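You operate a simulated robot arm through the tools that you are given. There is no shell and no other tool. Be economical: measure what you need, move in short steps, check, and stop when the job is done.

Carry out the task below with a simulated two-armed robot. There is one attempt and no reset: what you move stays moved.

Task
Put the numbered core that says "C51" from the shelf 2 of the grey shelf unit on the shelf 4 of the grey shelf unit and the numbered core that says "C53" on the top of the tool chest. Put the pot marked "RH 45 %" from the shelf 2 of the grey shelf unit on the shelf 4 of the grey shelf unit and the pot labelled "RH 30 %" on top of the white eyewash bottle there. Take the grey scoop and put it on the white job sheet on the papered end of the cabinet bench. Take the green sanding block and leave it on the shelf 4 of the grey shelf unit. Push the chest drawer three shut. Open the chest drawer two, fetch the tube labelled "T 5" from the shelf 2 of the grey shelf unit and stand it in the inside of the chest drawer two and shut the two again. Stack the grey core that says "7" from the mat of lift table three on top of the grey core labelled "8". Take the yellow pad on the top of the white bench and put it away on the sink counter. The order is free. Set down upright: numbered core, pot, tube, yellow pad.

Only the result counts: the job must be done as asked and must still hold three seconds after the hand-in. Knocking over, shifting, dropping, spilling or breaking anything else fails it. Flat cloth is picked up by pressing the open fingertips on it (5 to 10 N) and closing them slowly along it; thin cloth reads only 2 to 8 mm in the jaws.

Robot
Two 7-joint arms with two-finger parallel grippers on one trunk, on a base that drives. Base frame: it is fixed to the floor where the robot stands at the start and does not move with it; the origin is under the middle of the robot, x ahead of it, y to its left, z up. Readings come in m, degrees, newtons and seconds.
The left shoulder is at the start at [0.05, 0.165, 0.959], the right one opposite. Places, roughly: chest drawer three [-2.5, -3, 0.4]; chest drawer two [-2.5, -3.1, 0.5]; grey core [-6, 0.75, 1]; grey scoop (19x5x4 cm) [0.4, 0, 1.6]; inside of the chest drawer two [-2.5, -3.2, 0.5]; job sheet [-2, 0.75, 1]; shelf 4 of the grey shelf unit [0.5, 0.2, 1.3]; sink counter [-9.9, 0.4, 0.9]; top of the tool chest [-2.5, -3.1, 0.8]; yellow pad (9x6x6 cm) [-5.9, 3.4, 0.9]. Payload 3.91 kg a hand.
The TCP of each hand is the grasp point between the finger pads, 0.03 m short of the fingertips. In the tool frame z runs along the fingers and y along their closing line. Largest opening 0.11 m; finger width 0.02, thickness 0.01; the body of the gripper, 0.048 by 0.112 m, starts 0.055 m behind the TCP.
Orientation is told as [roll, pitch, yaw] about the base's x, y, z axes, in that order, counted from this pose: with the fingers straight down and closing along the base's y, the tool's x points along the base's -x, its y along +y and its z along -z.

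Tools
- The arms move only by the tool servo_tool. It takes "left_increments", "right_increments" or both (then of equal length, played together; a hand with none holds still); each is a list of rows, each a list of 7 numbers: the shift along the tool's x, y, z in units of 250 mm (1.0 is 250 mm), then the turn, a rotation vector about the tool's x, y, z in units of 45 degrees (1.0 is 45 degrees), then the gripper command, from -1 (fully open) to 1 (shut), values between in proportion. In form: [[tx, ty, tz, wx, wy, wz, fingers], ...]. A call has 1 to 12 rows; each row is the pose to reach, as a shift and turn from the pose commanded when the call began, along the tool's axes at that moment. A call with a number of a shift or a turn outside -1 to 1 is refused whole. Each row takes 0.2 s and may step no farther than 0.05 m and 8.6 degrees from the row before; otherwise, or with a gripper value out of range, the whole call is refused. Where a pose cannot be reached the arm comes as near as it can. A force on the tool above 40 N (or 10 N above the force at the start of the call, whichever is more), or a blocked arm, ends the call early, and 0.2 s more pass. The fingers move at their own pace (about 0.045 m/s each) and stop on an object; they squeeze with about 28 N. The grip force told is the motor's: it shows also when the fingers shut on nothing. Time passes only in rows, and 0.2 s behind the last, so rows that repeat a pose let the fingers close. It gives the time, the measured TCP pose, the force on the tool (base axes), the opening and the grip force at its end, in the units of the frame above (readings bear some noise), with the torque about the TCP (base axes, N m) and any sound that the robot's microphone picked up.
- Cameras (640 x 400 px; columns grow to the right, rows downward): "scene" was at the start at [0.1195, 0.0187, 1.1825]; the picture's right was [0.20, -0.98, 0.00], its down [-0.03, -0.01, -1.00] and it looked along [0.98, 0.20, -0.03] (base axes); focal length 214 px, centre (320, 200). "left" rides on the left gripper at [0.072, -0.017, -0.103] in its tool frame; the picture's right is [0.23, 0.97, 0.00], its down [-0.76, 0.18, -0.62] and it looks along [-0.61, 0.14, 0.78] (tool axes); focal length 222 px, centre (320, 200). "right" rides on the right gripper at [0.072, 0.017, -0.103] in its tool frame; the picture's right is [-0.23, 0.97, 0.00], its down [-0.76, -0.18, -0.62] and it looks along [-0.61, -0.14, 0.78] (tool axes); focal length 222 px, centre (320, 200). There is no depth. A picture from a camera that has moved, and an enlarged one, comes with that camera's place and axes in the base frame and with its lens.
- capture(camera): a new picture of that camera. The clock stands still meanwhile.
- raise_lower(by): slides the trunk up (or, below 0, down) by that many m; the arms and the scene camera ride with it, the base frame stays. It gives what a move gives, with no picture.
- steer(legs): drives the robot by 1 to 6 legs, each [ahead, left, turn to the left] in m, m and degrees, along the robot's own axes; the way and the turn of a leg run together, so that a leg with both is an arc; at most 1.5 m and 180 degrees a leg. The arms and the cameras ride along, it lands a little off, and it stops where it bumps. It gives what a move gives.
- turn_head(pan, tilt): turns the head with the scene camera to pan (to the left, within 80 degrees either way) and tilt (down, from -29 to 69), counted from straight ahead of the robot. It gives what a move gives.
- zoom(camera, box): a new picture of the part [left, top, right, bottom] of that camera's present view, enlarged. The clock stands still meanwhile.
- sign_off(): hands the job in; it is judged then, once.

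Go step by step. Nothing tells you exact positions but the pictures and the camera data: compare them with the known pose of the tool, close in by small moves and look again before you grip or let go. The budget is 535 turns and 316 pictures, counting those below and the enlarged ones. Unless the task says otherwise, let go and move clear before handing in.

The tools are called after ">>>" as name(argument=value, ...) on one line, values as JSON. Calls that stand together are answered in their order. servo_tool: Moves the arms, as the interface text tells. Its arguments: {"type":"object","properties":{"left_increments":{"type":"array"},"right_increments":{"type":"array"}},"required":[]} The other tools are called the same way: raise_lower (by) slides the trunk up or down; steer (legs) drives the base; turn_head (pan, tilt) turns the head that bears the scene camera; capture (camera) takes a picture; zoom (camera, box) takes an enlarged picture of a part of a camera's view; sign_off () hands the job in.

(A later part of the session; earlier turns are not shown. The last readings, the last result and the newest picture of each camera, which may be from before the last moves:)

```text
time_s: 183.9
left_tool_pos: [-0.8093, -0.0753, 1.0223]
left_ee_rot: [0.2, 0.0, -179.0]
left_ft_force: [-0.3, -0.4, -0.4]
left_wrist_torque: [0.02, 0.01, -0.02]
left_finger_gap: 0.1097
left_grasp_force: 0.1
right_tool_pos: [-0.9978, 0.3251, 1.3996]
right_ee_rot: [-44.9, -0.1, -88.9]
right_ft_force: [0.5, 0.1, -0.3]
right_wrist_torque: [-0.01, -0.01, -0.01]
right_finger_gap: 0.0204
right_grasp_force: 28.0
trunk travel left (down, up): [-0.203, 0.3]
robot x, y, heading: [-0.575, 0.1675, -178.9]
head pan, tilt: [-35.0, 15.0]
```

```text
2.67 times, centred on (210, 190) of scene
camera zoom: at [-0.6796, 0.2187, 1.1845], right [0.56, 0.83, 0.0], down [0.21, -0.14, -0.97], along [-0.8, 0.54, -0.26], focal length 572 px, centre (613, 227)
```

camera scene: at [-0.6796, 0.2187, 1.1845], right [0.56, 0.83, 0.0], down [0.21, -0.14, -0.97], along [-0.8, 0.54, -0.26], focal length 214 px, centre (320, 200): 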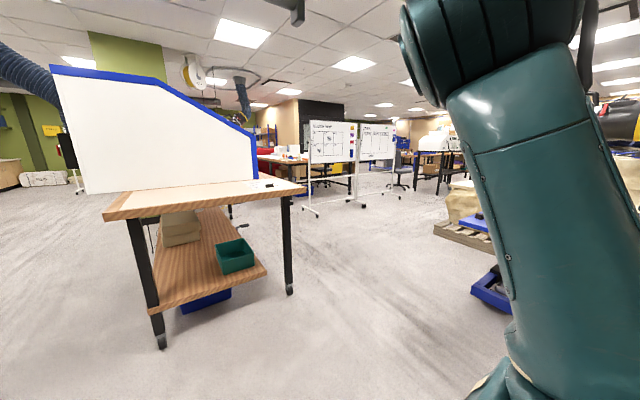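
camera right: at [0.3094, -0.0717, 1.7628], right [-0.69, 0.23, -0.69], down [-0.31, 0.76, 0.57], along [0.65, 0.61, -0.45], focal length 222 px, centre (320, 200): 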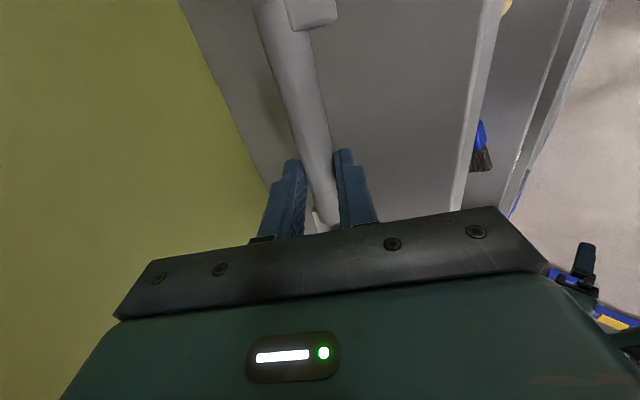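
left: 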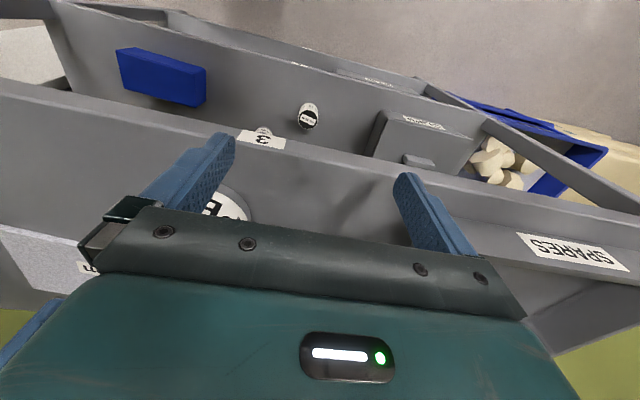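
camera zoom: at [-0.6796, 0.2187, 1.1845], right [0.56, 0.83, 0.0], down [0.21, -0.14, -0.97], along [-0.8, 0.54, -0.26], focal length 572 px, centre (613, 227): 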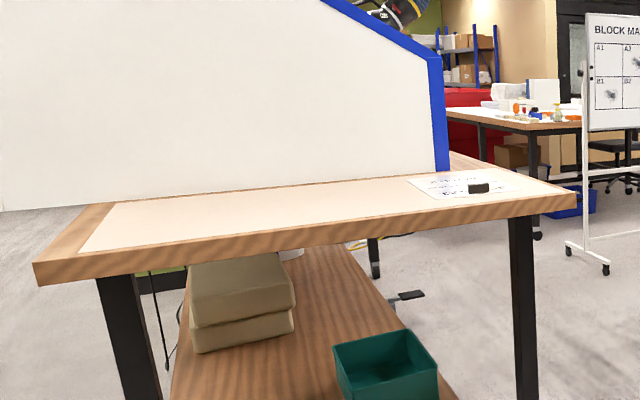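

The near edge is at x≈-1.76 and the sheet at about (-2.0, 0.69), z≈0.93, with a small black object on it. I'll drive closer.

>>> steer(legs=[[0, -0.33, -1.1], [0.5, 0, 0]])

>>> turn_head(pan=-8, tilt=20)

>>> capture(camera="scene")

>>> capture(camera="right")

```text
time_s: 188.7
left_tool_pos: [-1.3115, 0.2552, 1.0228]
left_ee_rot: [0.1, 0.0, -179.7]
left_ft_force: [-0.5, 0.0, 0.7]
left_wrist_torque: [-0.01, 0.03, 0.0]
left_finger_gap: 0.1104
left_grasp_force: 0.0
right_tool_pos: [-1.4949, 0.656, 1.4013]
right_ee_rot: [-44.9, -0.1, -89.8]
right_ft_force: [-0.9, 0.8, -1.6]
right_wrist_torque: [-0.02, 0.01, 0.03]
right_finger_gap: 0.0208
right_grasp_force: 28.0
trunk travel left (down, up): [-0.203, 0.3]
robot x, y, heading: [-1.0717, 0.4934, -179.7]
head pan, tilt: [-35.0, 15.0]
```

```text
time_s: 189.6
left_tool_pos: [-1.3091, 0.2545, 1.0229]
left_ee_rot: [0.1, 0.0, -179.6]
left_ft_force: [0.2, 0.3, -0.1]
left_wrist_torque: [-0.01, 0.02, -0.03]
left_finger_gap: 0.1098
left_grasp_force: 0.0
right_tool_pos: [-1.4956, 0.6576, 1.4013]
right_ee_rot: [-44.8, 0.0, -89.7]
right_ft_force: [0.3, -0.3, -0.1]
right_wrist_torque: [0.0, 0.0, -0.02]
right_finger_gap: 0.0206
right_grasp_force: 28.8
trunk travel left (down, up): [-0.203, 0.3]
robot x, y, heading: [-1.069, 0.492, -179.9]
head pan, tilt: [-8.0, 20.0]
```

```text
212 pictures are left
camera scene: at [-1.1927, 0.5064, 1.1764], right [0.13, 0.99, 0.0], down [0.34, -0.05, -0.94], along [-0.93, 0.12, -0.34], focal length 214 px, centre (320, 200)
```

scene: 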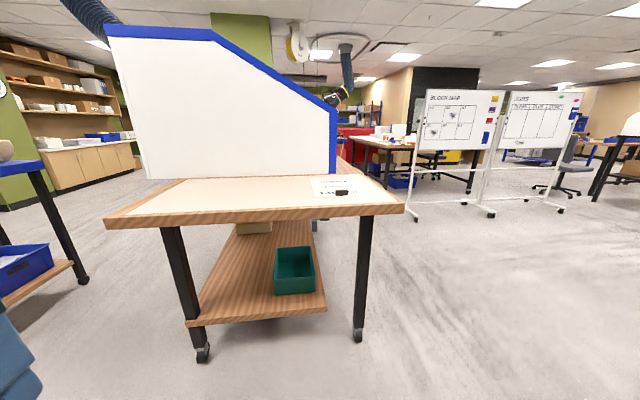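

```text
211 pictures are left
camera right: at [-1.4106, 0.7304, 1.4626], right [0.69, -0.22, -0.69], down [0.32, -0.76, 0.57], along [-0.65, -0.61, -0.45], focal length 222 px, centre (320, 200)
```

right: 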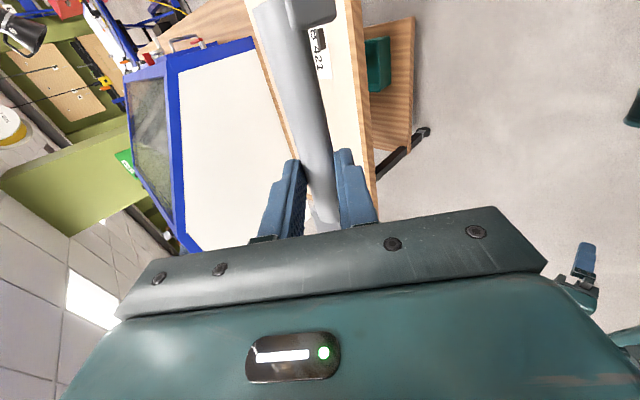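

>>> zoom(camera="scene", box=[270, 160, 410, 230])

```text
4.57 times, centred on (340, 195) of scene
camera zoom: at [-1.1927, 0.5064, 1.1764], right [0.13, 0.99, 0.0], down [0.34, -0.05, -0.94], along [-0.93, 0.12, -0.34], focal length 980 px, centre (229, 223)
```

zoom: 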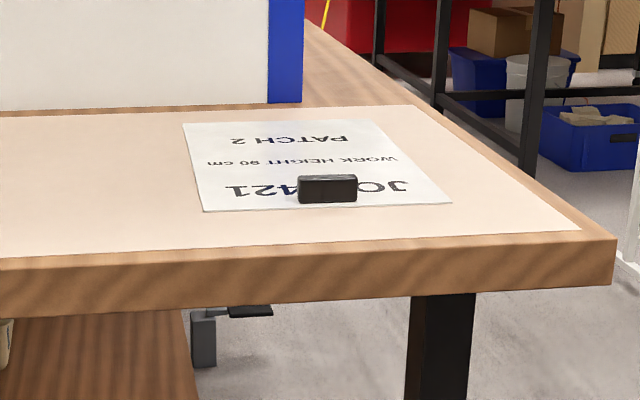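

The sheet spans about x -2.29…-1.98, y 0.60…0.82 at z≈0.897, with a small black block at its near edge (-2.01, 0.70). I'll place the scoop centred at about (-2.16, 0.71). First I'll extend and lower the hand.

>>> servo_tool(right_increments=[[0.01, 0.025, 0.145, 0, 0, 0, 1], [0.02, 0.05, 0.29, 0, 0, 0, 1], [0.03, 0.075, 0.435, 0, 0, 0, 1], [0.04, 0.1, 0.58, 0, 0, 0, 1], [0.05, 0.125, 0.725, 0, 0, 0, 1], [0.06, 0.15, 0.868, 0, 0, 0, 1]])

>>> servo_tool(right_increments=[[0.01, 0.025, 0.145, 0, 0, 0, 1], [0.02, 0.05, 0.29, 0, 0, 0, 1], [0.03, 0.075, 0.435, 0, 0, 0, 1], [0.04, 0.1, 0.58, 0, 0, 0, 1], [0.05, 0.125, 0.725, 0, 0, 0, 1], [0.06, 0.15, 0.868, 0, 0, 0, 1]])

>>> capture(camera="scene")

```text
time_s: 191.0
left_tool_pos: [-1.3101, 0.2554, 1.0219]
left_ee_rot: [0.1, 0.0, -179.7]
left_ft_force: [0.3, 0.3, -0.4]
left_wrist_torque: [0.03, 0.01, -0.04]
left_finger_gap: 0.1102
left_grasp_force: 0.1
right_tool_pos: [-1.6237, 0.6692, 1.2221]
right_ee_rot: [-44.9, 0.0, -89.7]
right_ft_force: [-0.5, 0.1, 0.1]
right_wrist_torque: [0.03, 0.04, 0.0]
right_finger_gap: 0.0207
right_grasp_force: 27.8
trunk travel left (down, up): [-0.203, 0.3]
robot x, y, heading: [-1.0717, 0.4935, -179.7]
head pan, tilt: [-8.0, 20.0]
```

```text
time_s: 192.4
left_tool_pos: [-1.31, 0.2542, 1.0232]
left_ee_rot: [0.1, 0.0, -179.7]
left_ft_force: [-0.4, 0.0, 0.1]
left_wrist_torque: [0.03, -0.02, 0.01]
left_finger_gap: 0.1099
left_grasp_force: 0.0
right_tool_pos: [-1.7496, 0.6867, 1.0375]
right_ee_rot: [-44.9, 0.0, -89.7]
right_ft_force: [0.5, -0.1, -0.3]
right_wrist_torque: [-0.03, -0.04, -0.01]
right_finger_gap: 0.0205
right_grasp_force: 27.8
trunk travel left (down, up): [-0.203, 0.3]
robot x, y, heading: [-1.0705, 0.4964, -179.5]
head pan, tilt: [-8.0, 20.0]
```

```text
209 pictures are left
camera scene: at [-1.193, 0.5063, 1.1764], right [0.13, 0.99, 0.0], down [0.34, -0.05, -0.94], along [-0.93, 0.12, -0.34], focal length 214 px, centre (320, 200)
```

scene: 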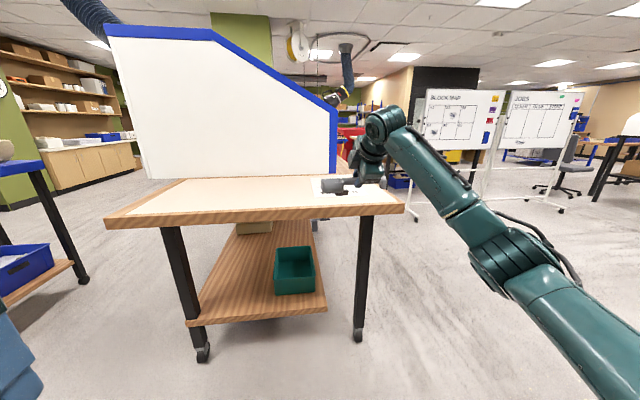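

The elbow hangs near table height. I'll raise the trunk and stretch the arm more before driving in.

>>> raise_lower(by=0.1)

>>> servo_tool(right_increments=[[0, 0.02, 0.12, 0, 0, 0, 1], [0, 0.04, 0.24, 0, 0, 0, 1], [0, 0.05, 0.34, 0, 0, 0, 1]])

>>> steer(legs=[[0, -0.025, 0], [0.2, 0, 0]])

>>> turn_head(pan=-25, tilt=25)

>>> capture(camera="scene")

>>> capture(camera="right")

```text
time_s: 193.7
left_tool_pos: [-1.3108, 0.2547, 1.1228]
left_ee_rot: [0.1, 0.0, -179.6]
left_ft_force: [0.4, 0.1, 0.1]
left_wrist_torque: [0.02, 0.02, 0.04]
left_finger_gap: 0.1103
left_grasp_force: 0.0
right_tool_pos: [-1.7477, 0.6872, 1.1363]
right_ee_rot: [-44.9, 0.0, -89.8]
right_ft_force: [-0.1, 0.2, -0.4]
right_wrist_torque: [0.03, -0.02, 0.02]
right_finger_gap: 0.0207
right_grasp_force: 28.1
trunk travel left (down, up): [-0.303, 0.2]
robot x, y, heading: [-1.0731, 0.4975, -179.8]
head pan, tilt: [-8.0, 20.0]
```

```text
time_s: 194.5
left_tool_pos: [-1.3101, 0.2551, 1.1221]
left_ee_rot: [0.0, -0.1, -179.7]
left_ft_force: [0.4, 0.2, 0.7]
left_wrist_torque: [0.0, 0.03, -0.02]
left_finger_gap: 0.1102
left_grasp_force: 0.1
right_tool_pos: [-1.7973, 0.6897, 1.0707]
right_ee_rot: [-44.9, -0.1, -89.7]
right_ft_force: [0.3, 0.3, -0.5]
right_wrist_torque: [0.01, -0.02, 0.0]
right_finger_gap: 0.0205
right_grasp_force: 28.2
trunk travel left (down, up): [-0.303, 0.2]
robot x, y, heading: [-1.0709, 0.4909, -179.6]
head pan, tilt: [-8.0, 20.0]
```

```text
time_s: 196.5
left_tool_pos: [-1.513, 0.2793, 1.1241]
left_ee_rot: [0.2, 0.0, -179.9]
left_ft_force: [-0.7, -0.5, 0.4]
left_wrist_torque: [0.02, -0.02, 0.01]
left_finger_gap: 0.1101
left_grasp_force: 0.2
right_tool_pos: [-1.9995, 0.7138, 1.0697]
right_ee_rot: [-44.9, 0.0, -89.9]
right_ft_force: [-0.8, -0.1, -0.4]
right_wrist_torque: [-0.02, 0.0, -0.02]
right_finger_gap: 0.0206
right_grasp_force: 27.8
trunk travel left (down, up): [-0.303, 0.2]
robot x, y, heading: [-1.2738, 0.5196, -179.6]
head pan, tilt: [-8.0, 20.0]
```

```text
time_s: 197.3
left_tool_pos: [-1.5134, 0.2792, 1.1223]
left_ee_rot: [0.1, 0.0, -179.8]
left_ft_force: [-0.4, -0.2, 0.7]
left_wrist_torque: [0.0, 0.03, -0.03]
left_finger_gap: 0.1098
left_grasp_force: 0.2
right_tool_pos: [-1.9979, 0.7145, 1.071]
right_ee_rot: [-45.0, 0.0, -89.9]
right_ft_force: [0.1, -0.6, 0.2]
right_wrist_torque: [-0.01, 0.0, 0.0]
right_finger_gap: 0.0207
right_grasp_force: 27.8
trunk travel left (down, up): [-0.303, 0.2]
robot x, y, heading: [-1.277, 0.5183, -179.8]
head pan, tilt: [-25.0, 25.0]
```

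```text
208 pictures are left
camera scene: at [-1.3858, 0.5559, 1.2683], right [0.42, 0.91, 0.0], down [0.38, -0.18, -0.91], along [-0.82, 0.38, -0.42], focal length 214 px, centre (320, 200)
```

scene: 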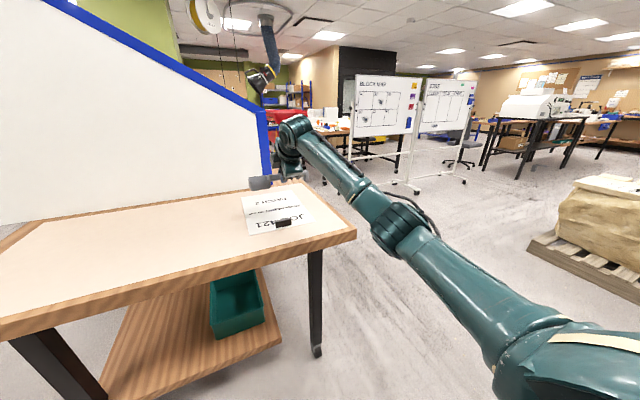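

```text
207 pictures are left
camera right: at [-1.9137, 0.7878, 1.1323], right [0.69, -0.22, -0.69], down [0.32, -0.76, 0.57], along [-0.65, -0.61, -0.45], focal length 222 px, centre (320, 200)
```

right: 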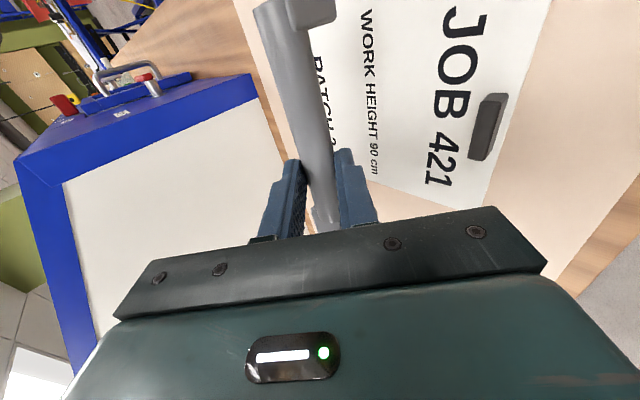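

The sheet centre is at about (-2.12, 0.70). I'll drive 0.125 m ahead and lower the scoop.

>>> steer(legs=[[0.125, 0, 0]])

>>> servo_tool(right_increments=[[0, 0.08, 0.08, 0, 0, 0, 1], [0, 0.16, 0.16, 0, 0, 0, 1], [0, 0.24, 0.24, 0, 0, 0, 1], [0, 0.3, 0.3, 0, 0, 0, 1]])

>>> capture(camera="scene")

>>> capture(camera="right")

```text
time_s: 198.6
left_tool_pos: [-1.6344, 0.2796, 1.1225]
left_ee_rot: [0.1, 0.0, -179.9]
left_ft_force: [0.0, -0.4, -0.6]
left_wrist_torque: [-0.01, 0.01, -0.05]
left_finger_gap: 0.1101
left_grasp_force: 0.1
right_tool_pos: [-2.1184, 0.7149, 1.0709]
right_ee_rot: [-44.9, -0.1, -90.0]
right_ft_force: [-0.8, 0.4, -0.5]
right_wrist_torque: [-0.01, -0.03, 0.0]
right_finger_gap: 0.0205
right_grasp_force: 27.9
trunk travel left (down, up): [-0.303, 0.2]
robot x, y, heading: [-1.393, 0.5164, -179.7]
head pan, tilt: [-25.0, 25.0]
```

```text
time_s: 199.6
left_tool_pos: [-1.6332, 0.2786, 1.1226]
left_ee_rot: [0.2, 0.0, -179.9]
left_ft_force: [0.2, -0.1, 0.3]
left_wrist_torque: [-0.01, 0.0, 0.02]
left_finger_gap: 0.1098
left_grasp_force: 0.1
right_tool_pos: [-2.1188, 0.7186, 0.9646]
right_ee_rot: [-45.0, -0.1, -89.9]
right_ft_force: [0.0, -0.7, 0.1]
right_wrist_torque: [-0.05, -0.02, 0.01]
right_finger_gap: 0.021
right_grasp_force: 27.8
trunk travel left (down, up): [-0.303, 0.2]
robot x, y, heading: [-1.3989, 0.5178, -180.0]
head pan, tilt: [-25.0, 25.0]
```

```text
206 pictures are left
camera scene: at [-1.5064, 0.5558, 1.2683], right [0.42, 0.91, 0.0], down [0.38, -0.18, -0.91], along [-0.82, 0.38, -0.42], focal length 214 px, centre (320, 200)
```

scene: 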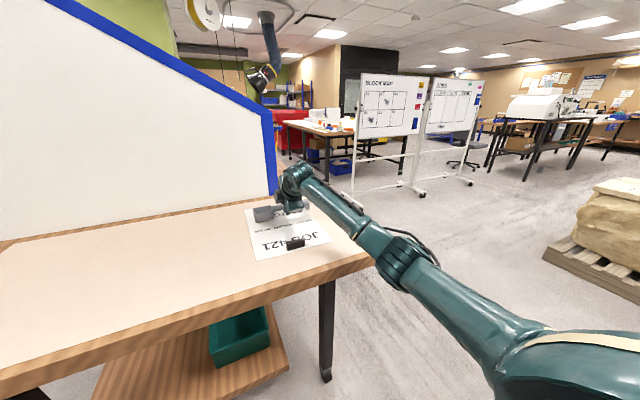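

```text
205 pictures are left
camera right: at [-2.0343, 0.7903, 1.0268], right [0.69, -0.23, -0.69], down [0.32, -0.76, 0.57], along [-0.65, -0.61, -0.45], focal length 222 px, centre (320, 200)
```

right: 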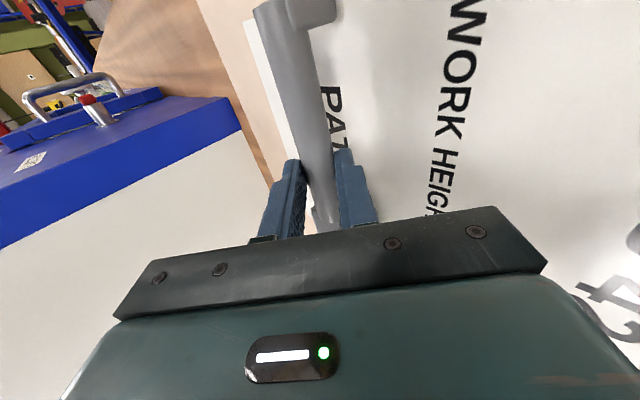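

The scoop is over the sheet. Lowering to contact.

>>> servo_tool(right_increments=[[0, 0.02, 0.02, 0, 0, 0, 1], [0, 0.04, 0.04, 0, 0, 0, 1], [0, 0.055, 0.055, 0, 0, 0, 1], [0, 0.062, 0.062, 0, 0, 0, 1], [0, 0.068, 0.068, 0, 0, 0, 1]])

>>> zoom(camera="scene", box=[220, 160, 340, 260])

```text
time_s: 200.8
left_tool_pos: [-1.6307, 0.2784, 1.1238]
left_ee_rot: [0.1, -0.4, -179.9]
left_ft_force: [-0.6, -0.2, -0.1]
left_wrist_torque: [0.01, 0.02, -0.02]
left_finger_gap: 0.1102
left_grasp_force: 0.0
right_tool_pos: [-2.1179, 0.716, 0.9539]
right_ee_rot: [-46.4, 0.0, -89.8]
right_ft_force: [-8.2, 5.9, 36.9]
right_wrist_torque: [0.1, 0.91, -0.12]
right_finger_gap: 0.021
right_grasp_force: 28.8
trunk travel left (down, up): [-0.303, 0.2]
robot x, y, heading: [-1.3947, 0.5169, -179.8]
head pan, tilt: [-25.0, 25.0]
```

```text
4.00 times, centred on (280, 210) of scene
camera zoom: at [-1.5028, 0.5552, 1.269], right [0.42, 0.91, 0.0], down [0.38, -0.18, -0.91], along [-0.82, 0.38, -0.42], focal length 858 px, centre (480, 160)
```

zoom: 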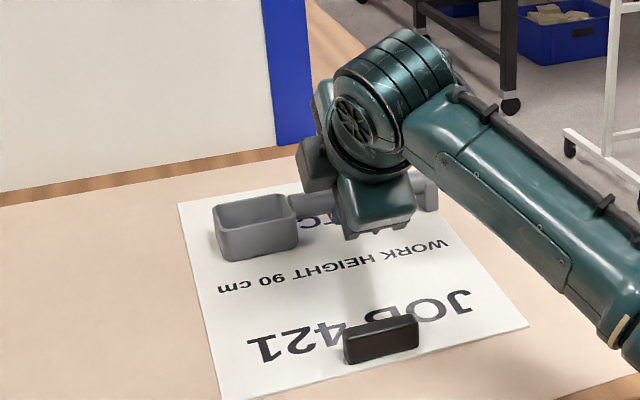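

Contact at 0.954, so the table is at about 0.91. I'll relieve the pressure and then open.

>>> servo_tool(right_increments=[[0, -0.03, -0.03, 0, 0, 0, 1], [0, -0.037, -0.037, 0, 0, 0, 1]])

>>> zoom(camera="scene", box=[220, 160, 340, 260])

```text
time_s: 201.3
left_tool_pos: [-1.6315, 0.2786, 1.1223]
left_ee_rot: [0.1, -0.1, -179.9]
left_ft_force: [-0.8, -0.4, 0.0]
left_wrist_torque: [0.03, -0.05, 0.0]
left_finger_gap: 0.1099
left_grasp_force: 0.1
right_tool_pos: [-2.1171, 0.7148, 0.9553]
right_ee_rot: [-45.0, 0.1, -89.8]
right_ft_force: [-4.1, 1.2, 12.5]
right_wrist_torque: [0.03, 0.38, -0.12]
right_finger_gap: 0.0205
right_grasp_force: 28.0
trunk travel left (down, up): [-0.303, 0.2]
robot x, y, heading: [-1.3955, 0.5186, -179.6]
head pan, tilt: [-25.0, 25.0]
```

```text
4.00 times, centred on (280, 210) of scene
camera zoom: at [-1.5048, 0.5553, 1.2682], right [0.42, 0.91, 0.0], down [0.38, -0.18, -0.91], along [-0.82, 0.38, -0.42], focal length 858 px, centre (480, 160)
```

zoom: 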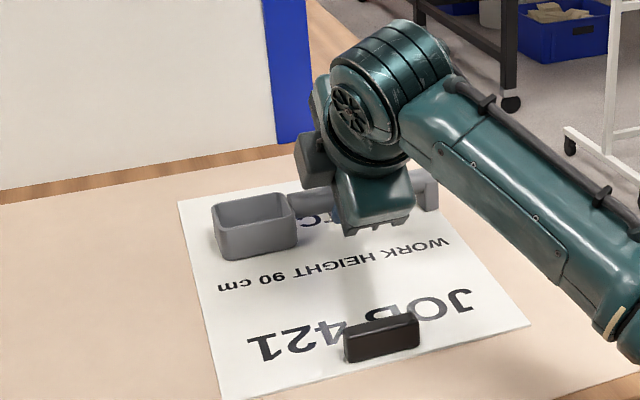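

>>> servo_tool(right_increments=[[0, -0.004, -0.004, 0, 0, 0, 1], [0, -0.006, -0.006, 0, 0, 0, 0.6], [0, -0.01, -0.008, 0, 0, 0, 0.48], [0, -0.01, -0.008, 0, 0, 0, 0.48]])

>>> zoom(camera="scene", box=[220, 160, 340, 260])

>>> capture(camera="right")

```text
time_s: 202.3
left_tool_pos: [-1.6339, 0.2781, 1.1223]
left_ee_rot: [0.0, -0.1, -179.9]
left_ft_force: [1.6, -0.8, -0.3]
left_wrist_torque: [0.02, 0.02, 0.04]
left_finger_gap: 0.1101
left_grasp_force: 0.0
right_tool_pos: [-2.1179, 0.716, 0.9566]
right_ee_rot: [-44.9, -0.1, -89.9]
right_ft_force: [-0.4, 0.6, -1.2]
right_wrist_torque: [0.0, 0.01, -0.01]
right_finger_gap: 0.0287
right_grasp_force: 0.2
trunk travel left (down, up): [-0.303, 0.2]
robot x, y, heading: [-1.4, 0.5134, -179.5]
head pan, tilt: [-25.0, 25.0]
```

```text
4.00 times, centred on (280, 210) of scene
camera zoom: at [-1.5062, 0.5557, 1.2683], right [0.42, 0.91, 0.0], down [0.38, -0.18, -0.91], along [-0.82, 0.38, -0.42], focal length 858 px, centre (480, 160)
```

zoom: 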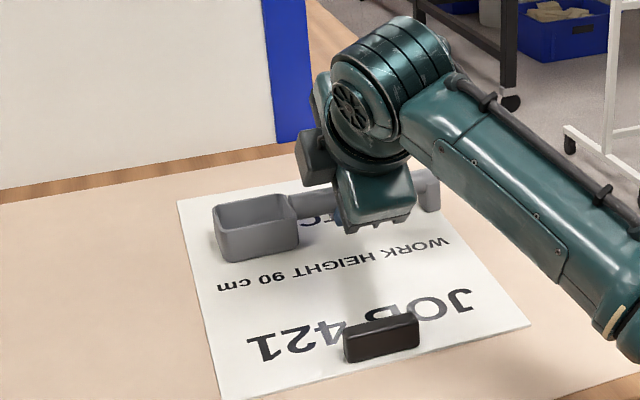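

```text
201 pictures are left
camera right: at [-2.0338, 0.7895, 1.018], right [0.69, -0.23, -0.69], down [0.32, -0.76, 0.57], along [-0.65, -0.61, -0.45], focal length 222 px, centre (320, 200)
```

right: 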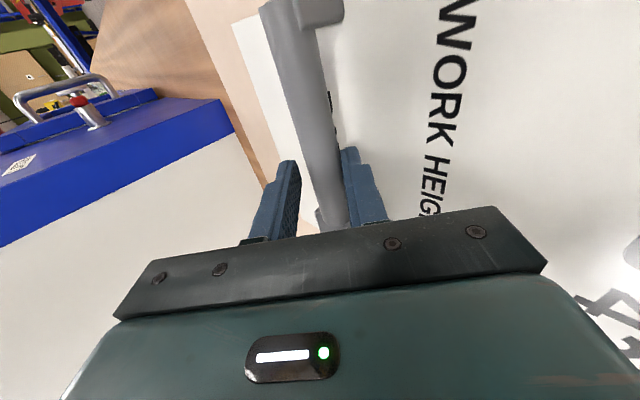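

Released. I'll retreat along the tool axis and check.

>>> servo_tool(right_increments=[[0, 0, -0.06, 0, 0, 0, 0.48], [0, 0, -0.14, 0, 0, 0, 0.48], [0, 0, -0.26, 0, 0, 0, 0.2], [0, 0, -0.4, 0, 0, 0, 0]])

>>> zoom(camera="scene", box=[200, 140, 360, 260])

```text
time_s: 203.3
left_tool_pos: [-1.6334, 0.2794, 1.1226]
left_ee_rot: [0.1, -0.2, -179.9]
left_ft_force: [0.7, -0.6, 0.2]
left_wrist_torque: [0.03, -0.01, -0.04]
left_finger_gap: 0.11
left_grasp_force: 0.2
right_tool_pos: [-2.0467, 0.716, 1.0293]
right_ee_rot: [-45.0, -0.1, -89.9]
right_ft_force: [0.3, 1.5, 0.1]
right_wrist_torque: [0.02, -0.03, 0.01]
right_finger_gap: 0.0551
right_grasp_force: 0.0
trunk travel left (down, up): [-0.303, 0.2]
robot x, y, heading: [-1.3987, 0.5137, -179.8]
head pan, tilt: [-25.0, 25.0]
```

```text
3.33 times, centred on (280, 200) of scene
camera zoom: at [-1.5059, 0.5557, 1.2683], right [0.42, 0.91, 0.0], down [0.38, -0.18, -0.91], along [-0.82, 0.38, -0.42], focal length 715 px, centre (453, 200)
```

zoom: 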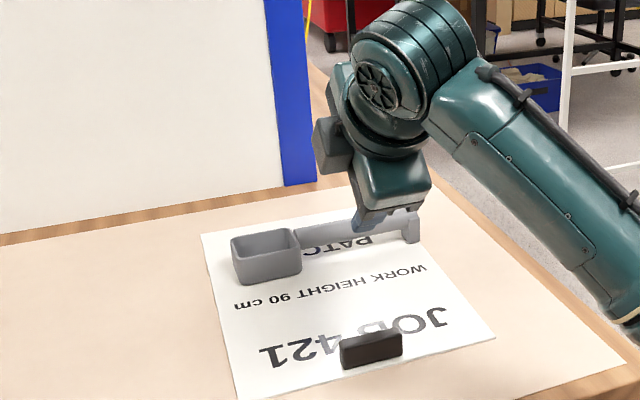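

The scoop lies on the sheet. I'll back out, restore the right hand's orientation and return to the shelf for C53 and T 5.

>>> steer(legs=[[-0.5, 0, 0]])

>>> servo_tool(right_increments=[[0, 0, 0, 0, 0, 0.167, -0.2], [0, 0, 0, 0, 0, 0.333, -0.2], [0, 0, 0, 0, 0, 0.5, -0.2], [0, 0, 0, 0, 0, 0.667, -0.2], [0, 0, 0, 0, 0, 0.833, -0.2], [0, 0, 0, 0, 0, 1, -0.2]])

>>> servo_tool(right_increments=[[0, 0, 0, 0, 0, 0.167, -0.2], [0, 0, 0, 0, 0, 0.333, -0.2], [0, 0, 0, 0, 0, 0.5, -0.2], [0, 0, 0, 0, 0, 0.667, -0.2], [0, 0, 0, 0, 0, 0.833, -0.2], [0, 0, 0, 0, 0, 1, -0.2]])

>>> servo_tool(right_increments=[[0, 0, -0.15, 0, 0.14, 0, -0.2], [0, 0, -0.3, 0, 0.28, 0, -0.2], [0, 0, -0.45, 0, 0.42, 0, -0.2], [0, 0, -0.6, 0, 0.556, 0, -0.2]])

>>> steer(legs=[[0, 0, 180]])

>>> turn_head(pan=0, tilt=20)

>>> capture(camera="scene")

```text
time_s: 206.2
left_tool_pos: [-1.1454, 0.2805, 1.1222]
left_ee_rot: [0.1, -0.1, -179.7]
left_ft_force: [-0.4, -0.1, -0.1]
left_wrist_torque: [-0.01, 0.0, 0.06]
left_finger_gap: 0.1102
left_grasp_force: 0.1
right_tool_pos: [-1.5611, 0.7147, 1.029]
right_ee_rot: [-45.0, 0.1, -89.7]
right_ft_force: [0.8, 0.1, -0.8]
right_wrist_torque: [0.02, 0.03, 0.02]
right_finger_gap: 0.0549
right_grasp_force: 0.0
trunk travel left (down, up): [-0.303, 0.2]
robot x, y, heading: [-0.9082, 0.5218, -179.5]
head pan, tilt: [-25.0, 25.0]
```

```text
time_s: 207.6
left_tool_pos: [-1.146, 0.2798, 1.1232]
left_ee_rot: [0.1, 0.0, -179.7]
left_ft_force: [-0.1, -0.2, 0.1]
left_wrist_torque: [-0.03, -0.01, 0.01]
left_finger_gap: 0.1101
left_grasp_force: 0.1
right_tool_pos: [-1.5615, 0.7152, 1.0295]
right_ee_rot: [-35.2, -30.1, -125.1]
right_ft_force: [0.7, -0.2, 0.1]
right_wrist_torque: [-0.03, 0.03, 0.0]
right_finger_gap: 0.0659
right_grasp_force: 0.1
trunk travel left (down, up): [-0.303, 0.2]
robot x, y, heading: [-0.9113, 0.5198, -179.5]
head pan, tilt: [-25.0, 25.0]
```

```text
time_s: 209.0
left_tool_pos: [-1.1456, 0.2799, 1.1236]
left_ee_rot: [0.1, 0.0, -179.8]
left_ft_force: [-0.2, -0.1, -0.6]
left_wrist_torque: [0.0, 0.01, 0.01]
left_finger_gap: 0.11
left_grasp_force: 0.1
right_tool_pos: [-1.5624, 0.715, 1.0289]
right_ee_rot: [0.0, -44.9, -179.8]
right_ft_force: [0.4, -1.1, 0.4]
right_wrist_torque: [0.0, 0.05, 0.01]
right_finger_gap: 0.066
right_grasp_force: 0.1
trunk travel left (down, up): [-0.303, 0.2]
robot x, y, heading: [-0.9079, 0.5193, -179.6]
head pan, tilt: [-25.0, 25.0]
```

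```text
time_s: 210.0
left_tool_pos: [-1.1453, 0.2806, 1.1233]
left_ee_rot: [0.1, -0.2, -179.7]
left_ft_force: [-0.3, -0.1, -0.4]
left_wrist_torque: [-0.01, -0.01, 0.03]
left_finger_gap: 0.1101
left_grasp_force: 0.1
right_tool_pos: [-1.4559, 0.7161, 1.1327]
right_ee_rot: [-0.1, -19.9, -179.9]
right_ft_force: [0.8, -0.2, -0.5]
right_wrist_torque: [-0.02, 0.0, 0.03]
right_finger_gap: 0.066
right_grasp_force: 0.0
trunk travel left (down, up): [-0.303, 0.2]
robot x, y, heading: [-0.9101, 0.5199, -179.5]
head pan, tilt: [-25.0, 25.0]
```

```text
time_s: 217.9
left_tool_pos: [-0.6854, 0.7722, 1.1229]
left_ee_rot: [0.0, 0.0, 3.9]
left_ft_force: [-0.1, 0.3, 0.6]
left_wrist_torque: [-0.03, -0.01, 0.03]
left_finger_gap: 0.11
left_grasp_force: 0.1
right_tool_pos: [-0.3472, 0.3575, 1.1323]
right_ee_rot: [-0.1, -20.0, 3.9]
right_ft_force: [0.6, -0.1, -0.2]
right_wrist_torque: [0.0, 0.0, 0.02]
right_finger_gap: 0.0659
right_grasp_force: 0.1
trunk travel left (down, up): [-0.303, 0.2]
robot x, y, heading: [-0.908, 0.5186, 4.0]
head pan, tilt: [-25.0, 25.0]
```

```text
time_s: 218.8
left_tool_pos: [-0.6858, 0.7722, 1.1225]
left_ee_rot: [0.1, 0.0, 3.8]
left_ft_force: [0.0, -0.2, -0.5]
left_wrist_torque: [-0.02, -0.04, 0.0]
left_finger_gap: 0.1101
left_grasp_force: 0.1
right_tool_pos: [-0.3475, 0.3579, 1.1311]
right_ee_rot: [0.0, -19.9, 3.9]
right_ft_force: [-0.2, 0.6, 0.2]
right_wrist_torque: [-0.02, 0.01, 0.0]
right_finger_gap: 0.0657
right_grasp_force: 0.1
trunk travel left (down, up): [-0.303, 0.2]
robot x, y, heading: [-0.9063, 0.5197, 4.1]
head pan, tilt: [0.0, 20.0]
```

```text
199 pictures are left
camera scene: at [-0.7848, 0.5281, 1.2764], right [0.07, -1.0, 0.0], down [-0.34, -0.02, -0.94], along [0.94, 0.06, -0.34], focal length 214 px, centre (320, 200)
```

scene: 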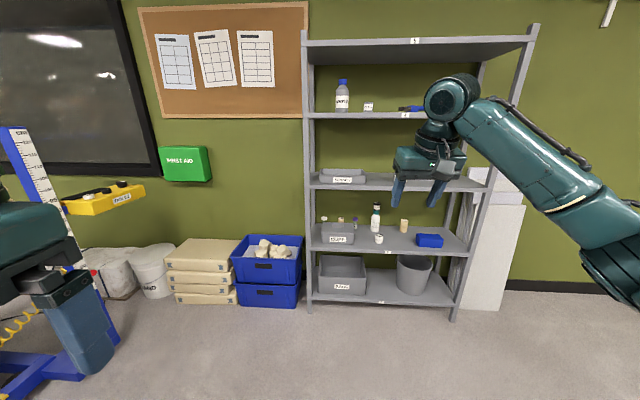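

I'll lower the trunk, tuck the right hand back, and extend the left hand tilted 20°, to fetch the white-capped tube first.

>>> steer(legs=[[0, -0.135, -4]])

>>> raise_lower(by=-0.2)

>>> servo_tool(right_increments=[[0.155, 0, -0.057, 0, 0, 0, -0.2], [0.31, 0, -0.114, 0, 0, 0, -0.2], [0.465, 0, -0.171, 0, 0, 0, -0.2], [0.62, 0, -0.228, 0, 0, 0, -0.2], [0.775, 0, -0.285, 0, 0, 0, -0.2], [0.94, 0, -0.342, 0, 0, 0, -0.2]], left_increments=[[-0.145, 0, 0.08, 0, -0.074, 0, -0.2], [-0.29, 0, 0.16, 0, -0.148, 0, -0.2], [-0.435, 0, 0.24, 0, -0.222, 0, -0.2], [-0.58, 0, 0.32, 0, -0.296, 0, -0.2], [-0.73, 0, 0.4, 0, -0.37, 0, -0.2], [-0.88, 0, 0.48, 0, -0.444, 0, -0.2]])

>>> servo_tool(left_increments=[[-0.105, 0, 0.102, 0, 0, 0, -0.2], [-0.21, 0, 0.204, 0, 0, 0, -0.2], [-0.315, 0, 0.306, 0, 0, 0, -0.2], [-0.42, 0, 0.408, 0, 0, 0, -0.2], [-0.525, 0, 0.51, 0, 0, 0, -0.2], [-0.629, 0, 0.612, 0, 0, 0, -0.2]])

>>> turn_head(pan=15, tilt=25)

>>> capture(camera="scene")

>>> capture(camera="left")

```text
time_s: 220.1
left_tool_pos: [-0.6642, 0.6201, 1.1224]
left_ee_rot: [0.1, 0.0, -0.1]
left_ft_force: [-0.3, -0.1, 0.5]
left_wrist_torque: [0.0, 0.0, -0.02]
left_finger_gap: 0.1098
left_grasp_force: 0.0
right_tool_pos: [-0.357, 0.1824, 1.1318]
right_ee_rot: [0.0, -20.1, -0.2]
right_ft_force: [-0.5, -0.5, 0.4]
right_wrist_torque: [0.01, 0.0, 0.01]
right_finger_gap: 0.0661
right_grasp_force: 0.1
trunk travel left (down, up): [-0.303, 0.2]
robot x, y, heading: [-0.9007, 0.3866, -0.2]
head pan, tilt: [0.0, 20.0]
```

```text
time_s: 222.3
left_tool_pos: [-0.6645, 0.6215, 0.9227]
left_ee_rot: [0.1, 0.1, -0.2]
left_ft_force: [-0.3, -0.6, -1.0]
left_wrist_torque: [0.01, -0.02, 0.01]
left_finger_gap: 0.1101
left_grasp_force: 0.0
right_tool_pos: [-0.3565, 0.184, 0.9318]
right_ee_rot: [0.0, -20.0, -0.2]
right_ft_force: [-0.1, 0.6, -1.3]
right_wrist_torque: [-0.01, 0.0, 0.0]
right_finger_gap: 0.066
right_grasp_force: 0.1
trunk travel left (down, up): [-0.103, 0.4]
robot x, y, heading: [-0.9083, 0.384, -0.3]
head pan, tilt: [0.0, 20.0]
```

```text
time_s: 223.7
left_tool_pos: [-0.4421, 0.6217, 0.8028]
left_ee_rot: [0.1, -20.1, -0.2]
left_ft_force: [-0.1, -0.1, -1.0]
left_wrist_torque: [-0.02, -0.03, -0.05]
left_finger_gap: 0.0659
left_grasp_force: 0.2
right_tool_pos: [-0.6066, 0.1847, 0.9329]
right_ee_rot: [0.0, -20.0, -0.2]
right_ft_force: [0.5, 0.5, 0.4]
right_wrist_torque: [0.0, 0.02, 0.02]
right_finger_gap: 0.0661
right_grasp_force: 0.0
trunk travel left (down, up): [-0.103, 0.4]
robot x, y, heading: [-0.9002, 0.3844, -0.0]
head pan, tilt: [0.0, 20.0]
```

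```text
time_s: 225.1
left_tool_pos: [-0.2453, 0.6204, 0.7107]
left_ee_rot: [0.1, -19.9, -0.2]
left_ft_force: [0.3, 0.5, -0.1]
left_wrist_torque: [-0.01, -0.02, 0.02]
left_finger_gap: 0.0659
left_grasp_force: 0.1
right_tool_pos: [-0.6056, 0.185, 0.9323]
right_ee_rot: [0.0, -19.9, -0.1]
right_ft_force: [0.0, 0.2, 0.6]
right_wrist_torque: [0.05, 0.0, 0.03]
right_finger_gap: 0.0661
right_grasp_force: 0.0
trunk travel left (down, up): [-0.103, 0.4]
robot x, y, heading: [-0.9034, 0.3874, -0.4]
head pan, tilt: [0.0, 20.0]
```

```text
time_s: 225.9
left_tool_pos: [-0.2463, 0.6212, 0.7126]
left_ee_rot: [0.1, -20.0, -0.1]
left_ft_force: [-0.5, 1.2, 0.2]
left_wrist_torque: [-0.03, 0.0, -0.01]
left_finger_gap: 0.0661
left_grasp_force: 0.1
right_tool_pos: [-0.6066, 0.1837, 0.9334]
right_ee_rot: [0.0, -20.0, -0.2]
right_ft_force: [0.0, 0.2, -0.4]
right_wrist_torque: [0.03, -0.01, 0.06]
right_finger_gap: 0.066
right_grasp_force: 0.0
trunk travel left (down, up): [-0.103, 0.4]
robot x, y, heading: [-0.903, 0.3827, 0.1]
head pan, tilt: [15.0, 25.0]
```

```text
198 pictures are left
camera scene: at [-0.784, 0.4086, 1.0683], right [0.26, -0.97, 0.0], down [-0.41, -0.11, -0.91], along [0.88, 0.23, -0.42], focal length 214 px, centre (320, 200)
```

scene: 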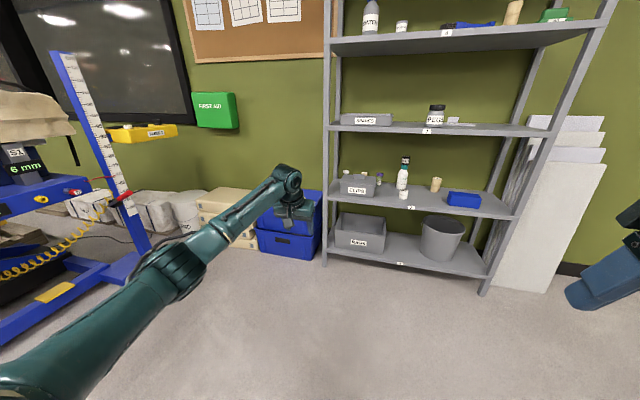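

```text
197 pictures are left
camera left: at [-0.3497, 0.604, 0.7841], right [-0.21, 0.97, -0.08], down [0.5, 0.17, 0.85], along [0.84, 0.14, -0.53], focal length 222 px, centre (320, 200)
```

left: 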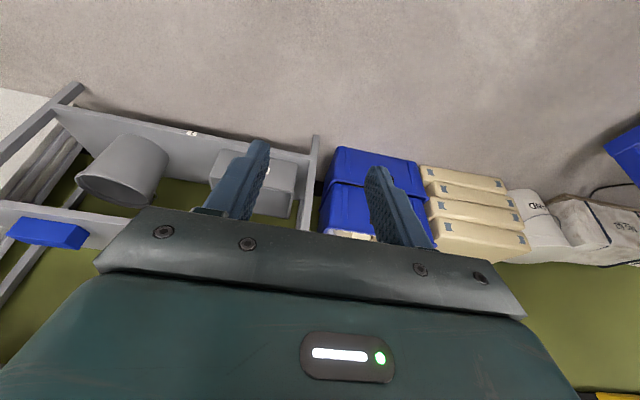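

To keep the left elbow clear of the left post, I'll shift the base right and reach diagonally.

>>> servo_tool(left_increments=[[0, 0.12, 0, 0, 0, 0, -0.2], [0, 0.24, 0, 0, 0, 0, -0.2], [0, 0.36, 0, 0, 0, 0, -0.2]])

>>> steer(legs=[[0, -0.13, 0], [0.55, 0, 0]])

>>> capture(camera="scene")

>>> capture(camera="left")

```text
time_s: 226.7
left_tool_pos: [-0.2456, 0.7104, 0.7109]
left_ee_rot: [0.2, -20.0, -0.3]
left_ft_force: [0.3, -0.5, 0.5]
left_wrist_torque: [0.01, -0.04, 0.01]
left_finger_gap: 0.0659
left_grasp_force: 0.1
right_tool_pos: [-0.6043, 0.1846, 0.9329]
right_ee_rot: [0.0, -20.0, -0.2]
right_ft_force: [-0.3, 0.1, 0.4]
right_wrist_torque: [0.0, 0.01, 0.0]
right_finger_gap: 0.0661
right_grasp_force: 0.1
trunk travel left (down, up): [-0.103, 0.4]
robot x, y, heading: [-0.9073, 0.3869, -0.1]
head pan, tilt: [15.0, 25.0]
```

```text
time_s: 230.7
left_tool_pos: [0.2973, 0.5794, 0.7107]
left_ee_rot: [0.1, -20.0, -0.3]
left_ft_force: [0.3, 1.2, -0.1]
left_wrist_torque: [0.0, 0.0, -0.02]
left_finger_gap: 0.0661
left_grasp_force: 0.0
right_tool_pos: [-0.0627, 0.0543, 0.9327]
right_ee_rot: [0.1, -20.0, 0.0]
right_ft_force: [-0.3, -0.3, 0.7]
right_wrist_torque: [-0.02, 0.01, -0.04]
right_finger_gap: 0.0662
right_grasp_force: 0.0
trunk travel left (down, up): [-0.103, 0.4]
robot x, y, heading: [-0.3614, 0.2568, 0.0]
head pan, tilt: [15.0, 25.0]
```

```text
196 pictures are left
camera scene: at [-0.2407, 0.2784, 1.0683], right [0.26, -0.97, 0.0], down [-0.41, -0.11, -0.91], along [0.88, 0.23, -0.42], focal length 214 px, centre (320, 200)
```

scene: 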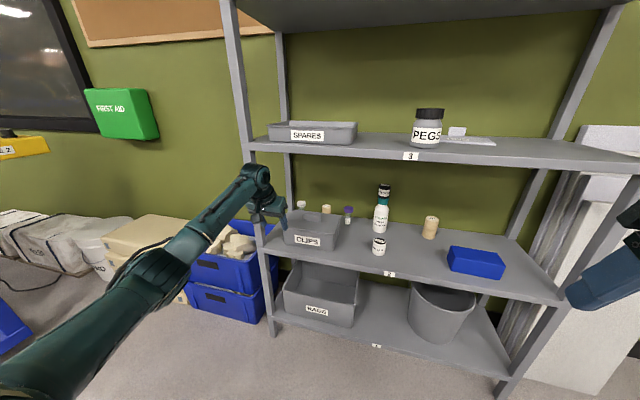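

```text
195 pictures are left
camera left: at [0.1943, 0.5628, 0.7833], right [-0.21, 0.97, -0.08], down [0.5, 0.18, 0.85], along [0.84, 0.14, -0.53], focal length 222 px, centre (320, 200)
```

left: 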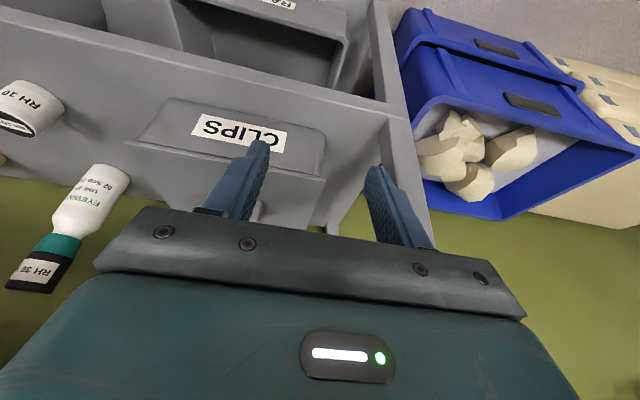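

The left elbow would come close to the left post here. So I'll take C53 with the left hand now and the tube later with the right hand. Shifting right to y≈0.463.

>>> steer(legs=[[0, -0.115, 0], [0.2, 0, 0]])

>>> capture(camera="left")

>>> capture(camera="scene")

```text
time_s: 233.1
left_tool_pos: [0.5058, 0.4601, 0.7116]
left_ee_rot: [0.1, -20.0, -0.5]
left_ft_force: [-0.2, 0.2, 0.8]
left_wrist_torque: [0.02, 0.01, 0.0]
left_finger_gap: 0.066
left_grasp_force: 0.0
right_tool_pos: [0.1441, -0.0639, 0.9333]
right_ee_rot: [0.0, -20.1, -0.3]
right_ft_force: [-0.5, -0.4, 0.3]
right_wrist_torque: [0.03, -0.03, 0.0]
right_finger_gap: 0.066
right_grasp_force: 0.0
trunk travel left (down, up): [-0.103, 0.4]
robot x, y, heading: [-0.1532, 0.1394, -0.3]
head pan, tilt: [15.0, 25.0]
```

```text
194 pictures are left
camera left: at [0.4024, 0.4441, 0.7833], right [-0.21, 0.98, -0.08], down [0.5, 0.17, 0.85], along [0.84, 0.14, -0.53], focal length 222 px, centre (320, 200)
```

left: 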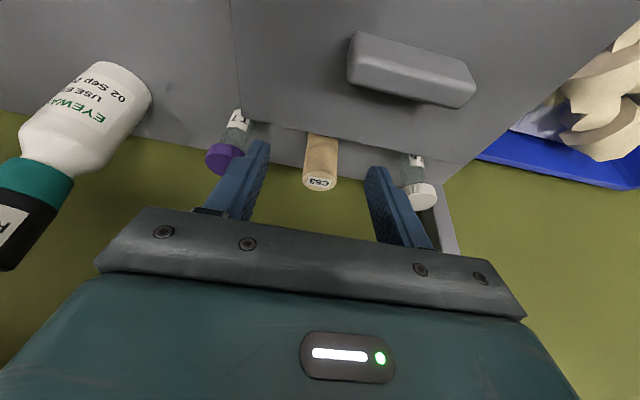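

```text
193 pictures are left
camera scene: at [-0.0342, 0.1621, 1.0683], right [0.25, -0.97, 0.0], down [-0.41, -0.11, -0.91], along [0.88, 0.23, -0.42], focal length 214 px, centre (320, 200)
```

scene: 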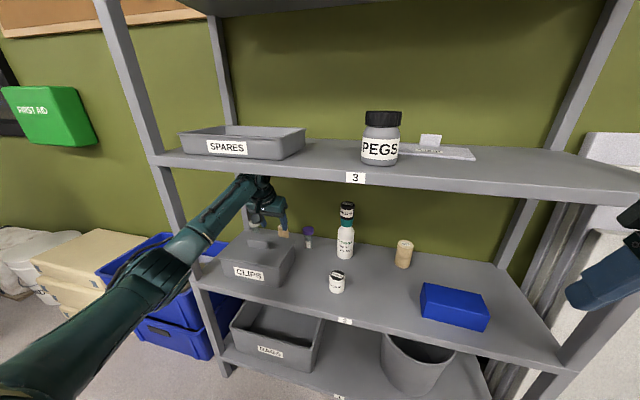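

C53's top is at about (0.600, 0.472). I'll drive ahead 0.085 m and re-measure.

>>> steer(legs=[[0.085, 0.008, 0.3]])

>>> capture(camera="left")

>>> zoom(camera="scene", box=[140, 140, 340, 290])

```text
time_s: 234.2
left_tool_pos: [0.5864, 0.4705, 0.7096]
left_ee_rot: [0.1, -19.9, -0.3]
left_ft_force: [0.1, 0.3, 0.3]
left_wrist_torque: [-0.01, 0.0, 0.0]
left_finger_gap: 0.066
left_grasp_force: 0.0
right_tool_pos: [0.226, -0.0538, 0.9329]
right_ee_rot: [0.0, -20.0, -0.2]
right_ft_force: [0.2, 0.2, -0.4]
right_wrist_torque: [0.0, 0.0, -0.04]
right_finger_gap: 0.0661
right_grasp_force: 0.1
trunk travel left (down, up): [-0.103, 0.4]
robot x, y, heading: [-0.0731, 0.147, 0.2]
head pan, tilt: [15.0, 25.0]
```

```text
192 pictures are left
camera left: at [0.483, 0.4542, 0.7834], right [-0.21, 0.97, -0.08], down [0.5, 0.17, 0.85], along [0.84, 0.14, -0.53], focal length 222 px, centre (320, 200)
```

left: 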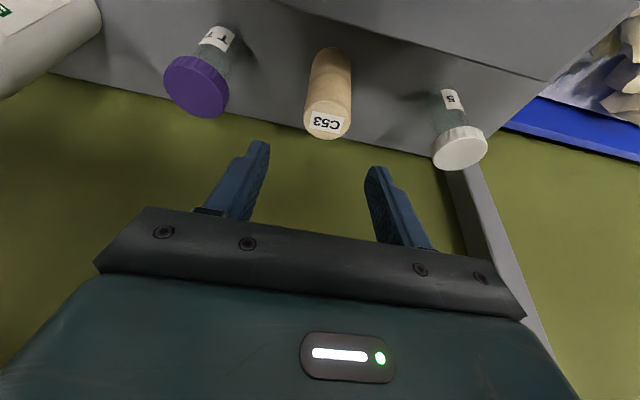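

```text
2.67 times, centred on (240, 215) of scene
camera zoom: at [0.0476, 0.1702, 1.0683], right [0.26, -0.97, 0.0], down [-0.41, -0.11, -0.91], along [0.88, 0.23, -0.42], focal length 572 px, centre (533, 160)
```

zoom: 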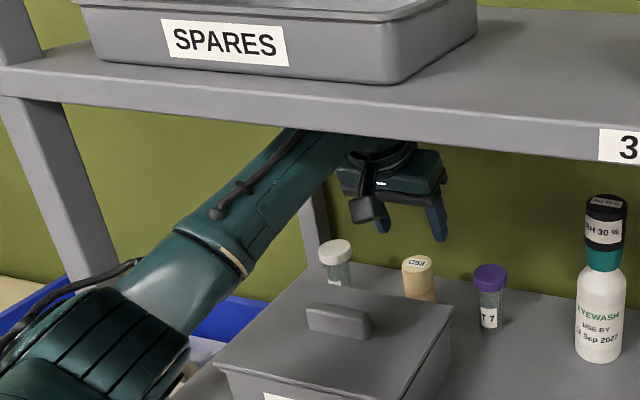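

The white tube reads "5", so it's T 5. C53 is at (0.600, 0.4725). Descending and gripping.

>>> servo_tool(left_increments=[[0.0, 0.008, 0.05, 0, 0, 0, -0.2], [0.02, 0.008, 0.13, 0, 0, 0, -0.2], [0.045, 0.008, 0.22, 0, 0, 0, -0.2], [0.075, 0.008, 0.3, 0, 0, 0, -0.2], [0.075, 0.008, 0.354, 0, 0, 0, -0.2]])

>>> capture(camera="left")

```text
time_s: 235.4
left_tool_pos: [0.5991, 0.474, 0.62]
left_ee_rot: [0.1, -20.1, -0.2]
left_ft_force: [0.7, 0.2, 0.2]
left_wrist_torque: [0.02, 0.03, 0.01]
left_finger_gap: 0.0659
left_grasp_force: 0.1
right_tool_pos: [0.2261, -0.0539, 0.9332]
right_ee_rot: [0.1, -20.1, -0.3]
right_ft_force: [0.5, 0.2, 1.0]
right_wrist_torque: [-0.01, -0.03, 0.0]
right_finger_gap: 0.0661
right_grasp_force: 0.1
trunk travel left (down, up): [-0.103, 0.4]
robot x, y, heading: [-0.0716, 0.1427, 0.0]
head pan, tilt: [15.0, 25.0]
```

```text
190 pictures are left
camera left: at [0.4955, 0.4568, 0.693], right [-0.21, 0.97, -0.08], down [0.5, 0.17, 0.85], along [0.84, 0.14, -0.53], focal length 222 px, centre (320, 200)
```

left: 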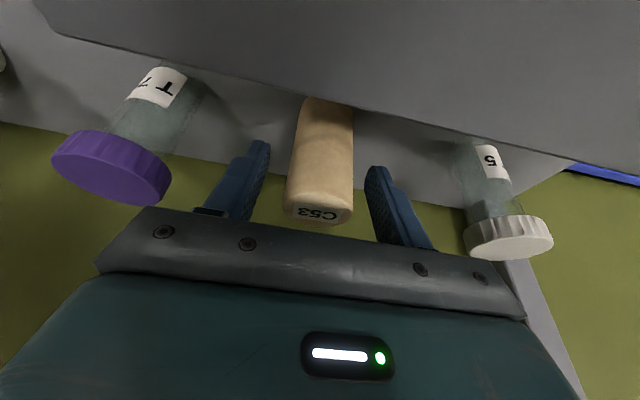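

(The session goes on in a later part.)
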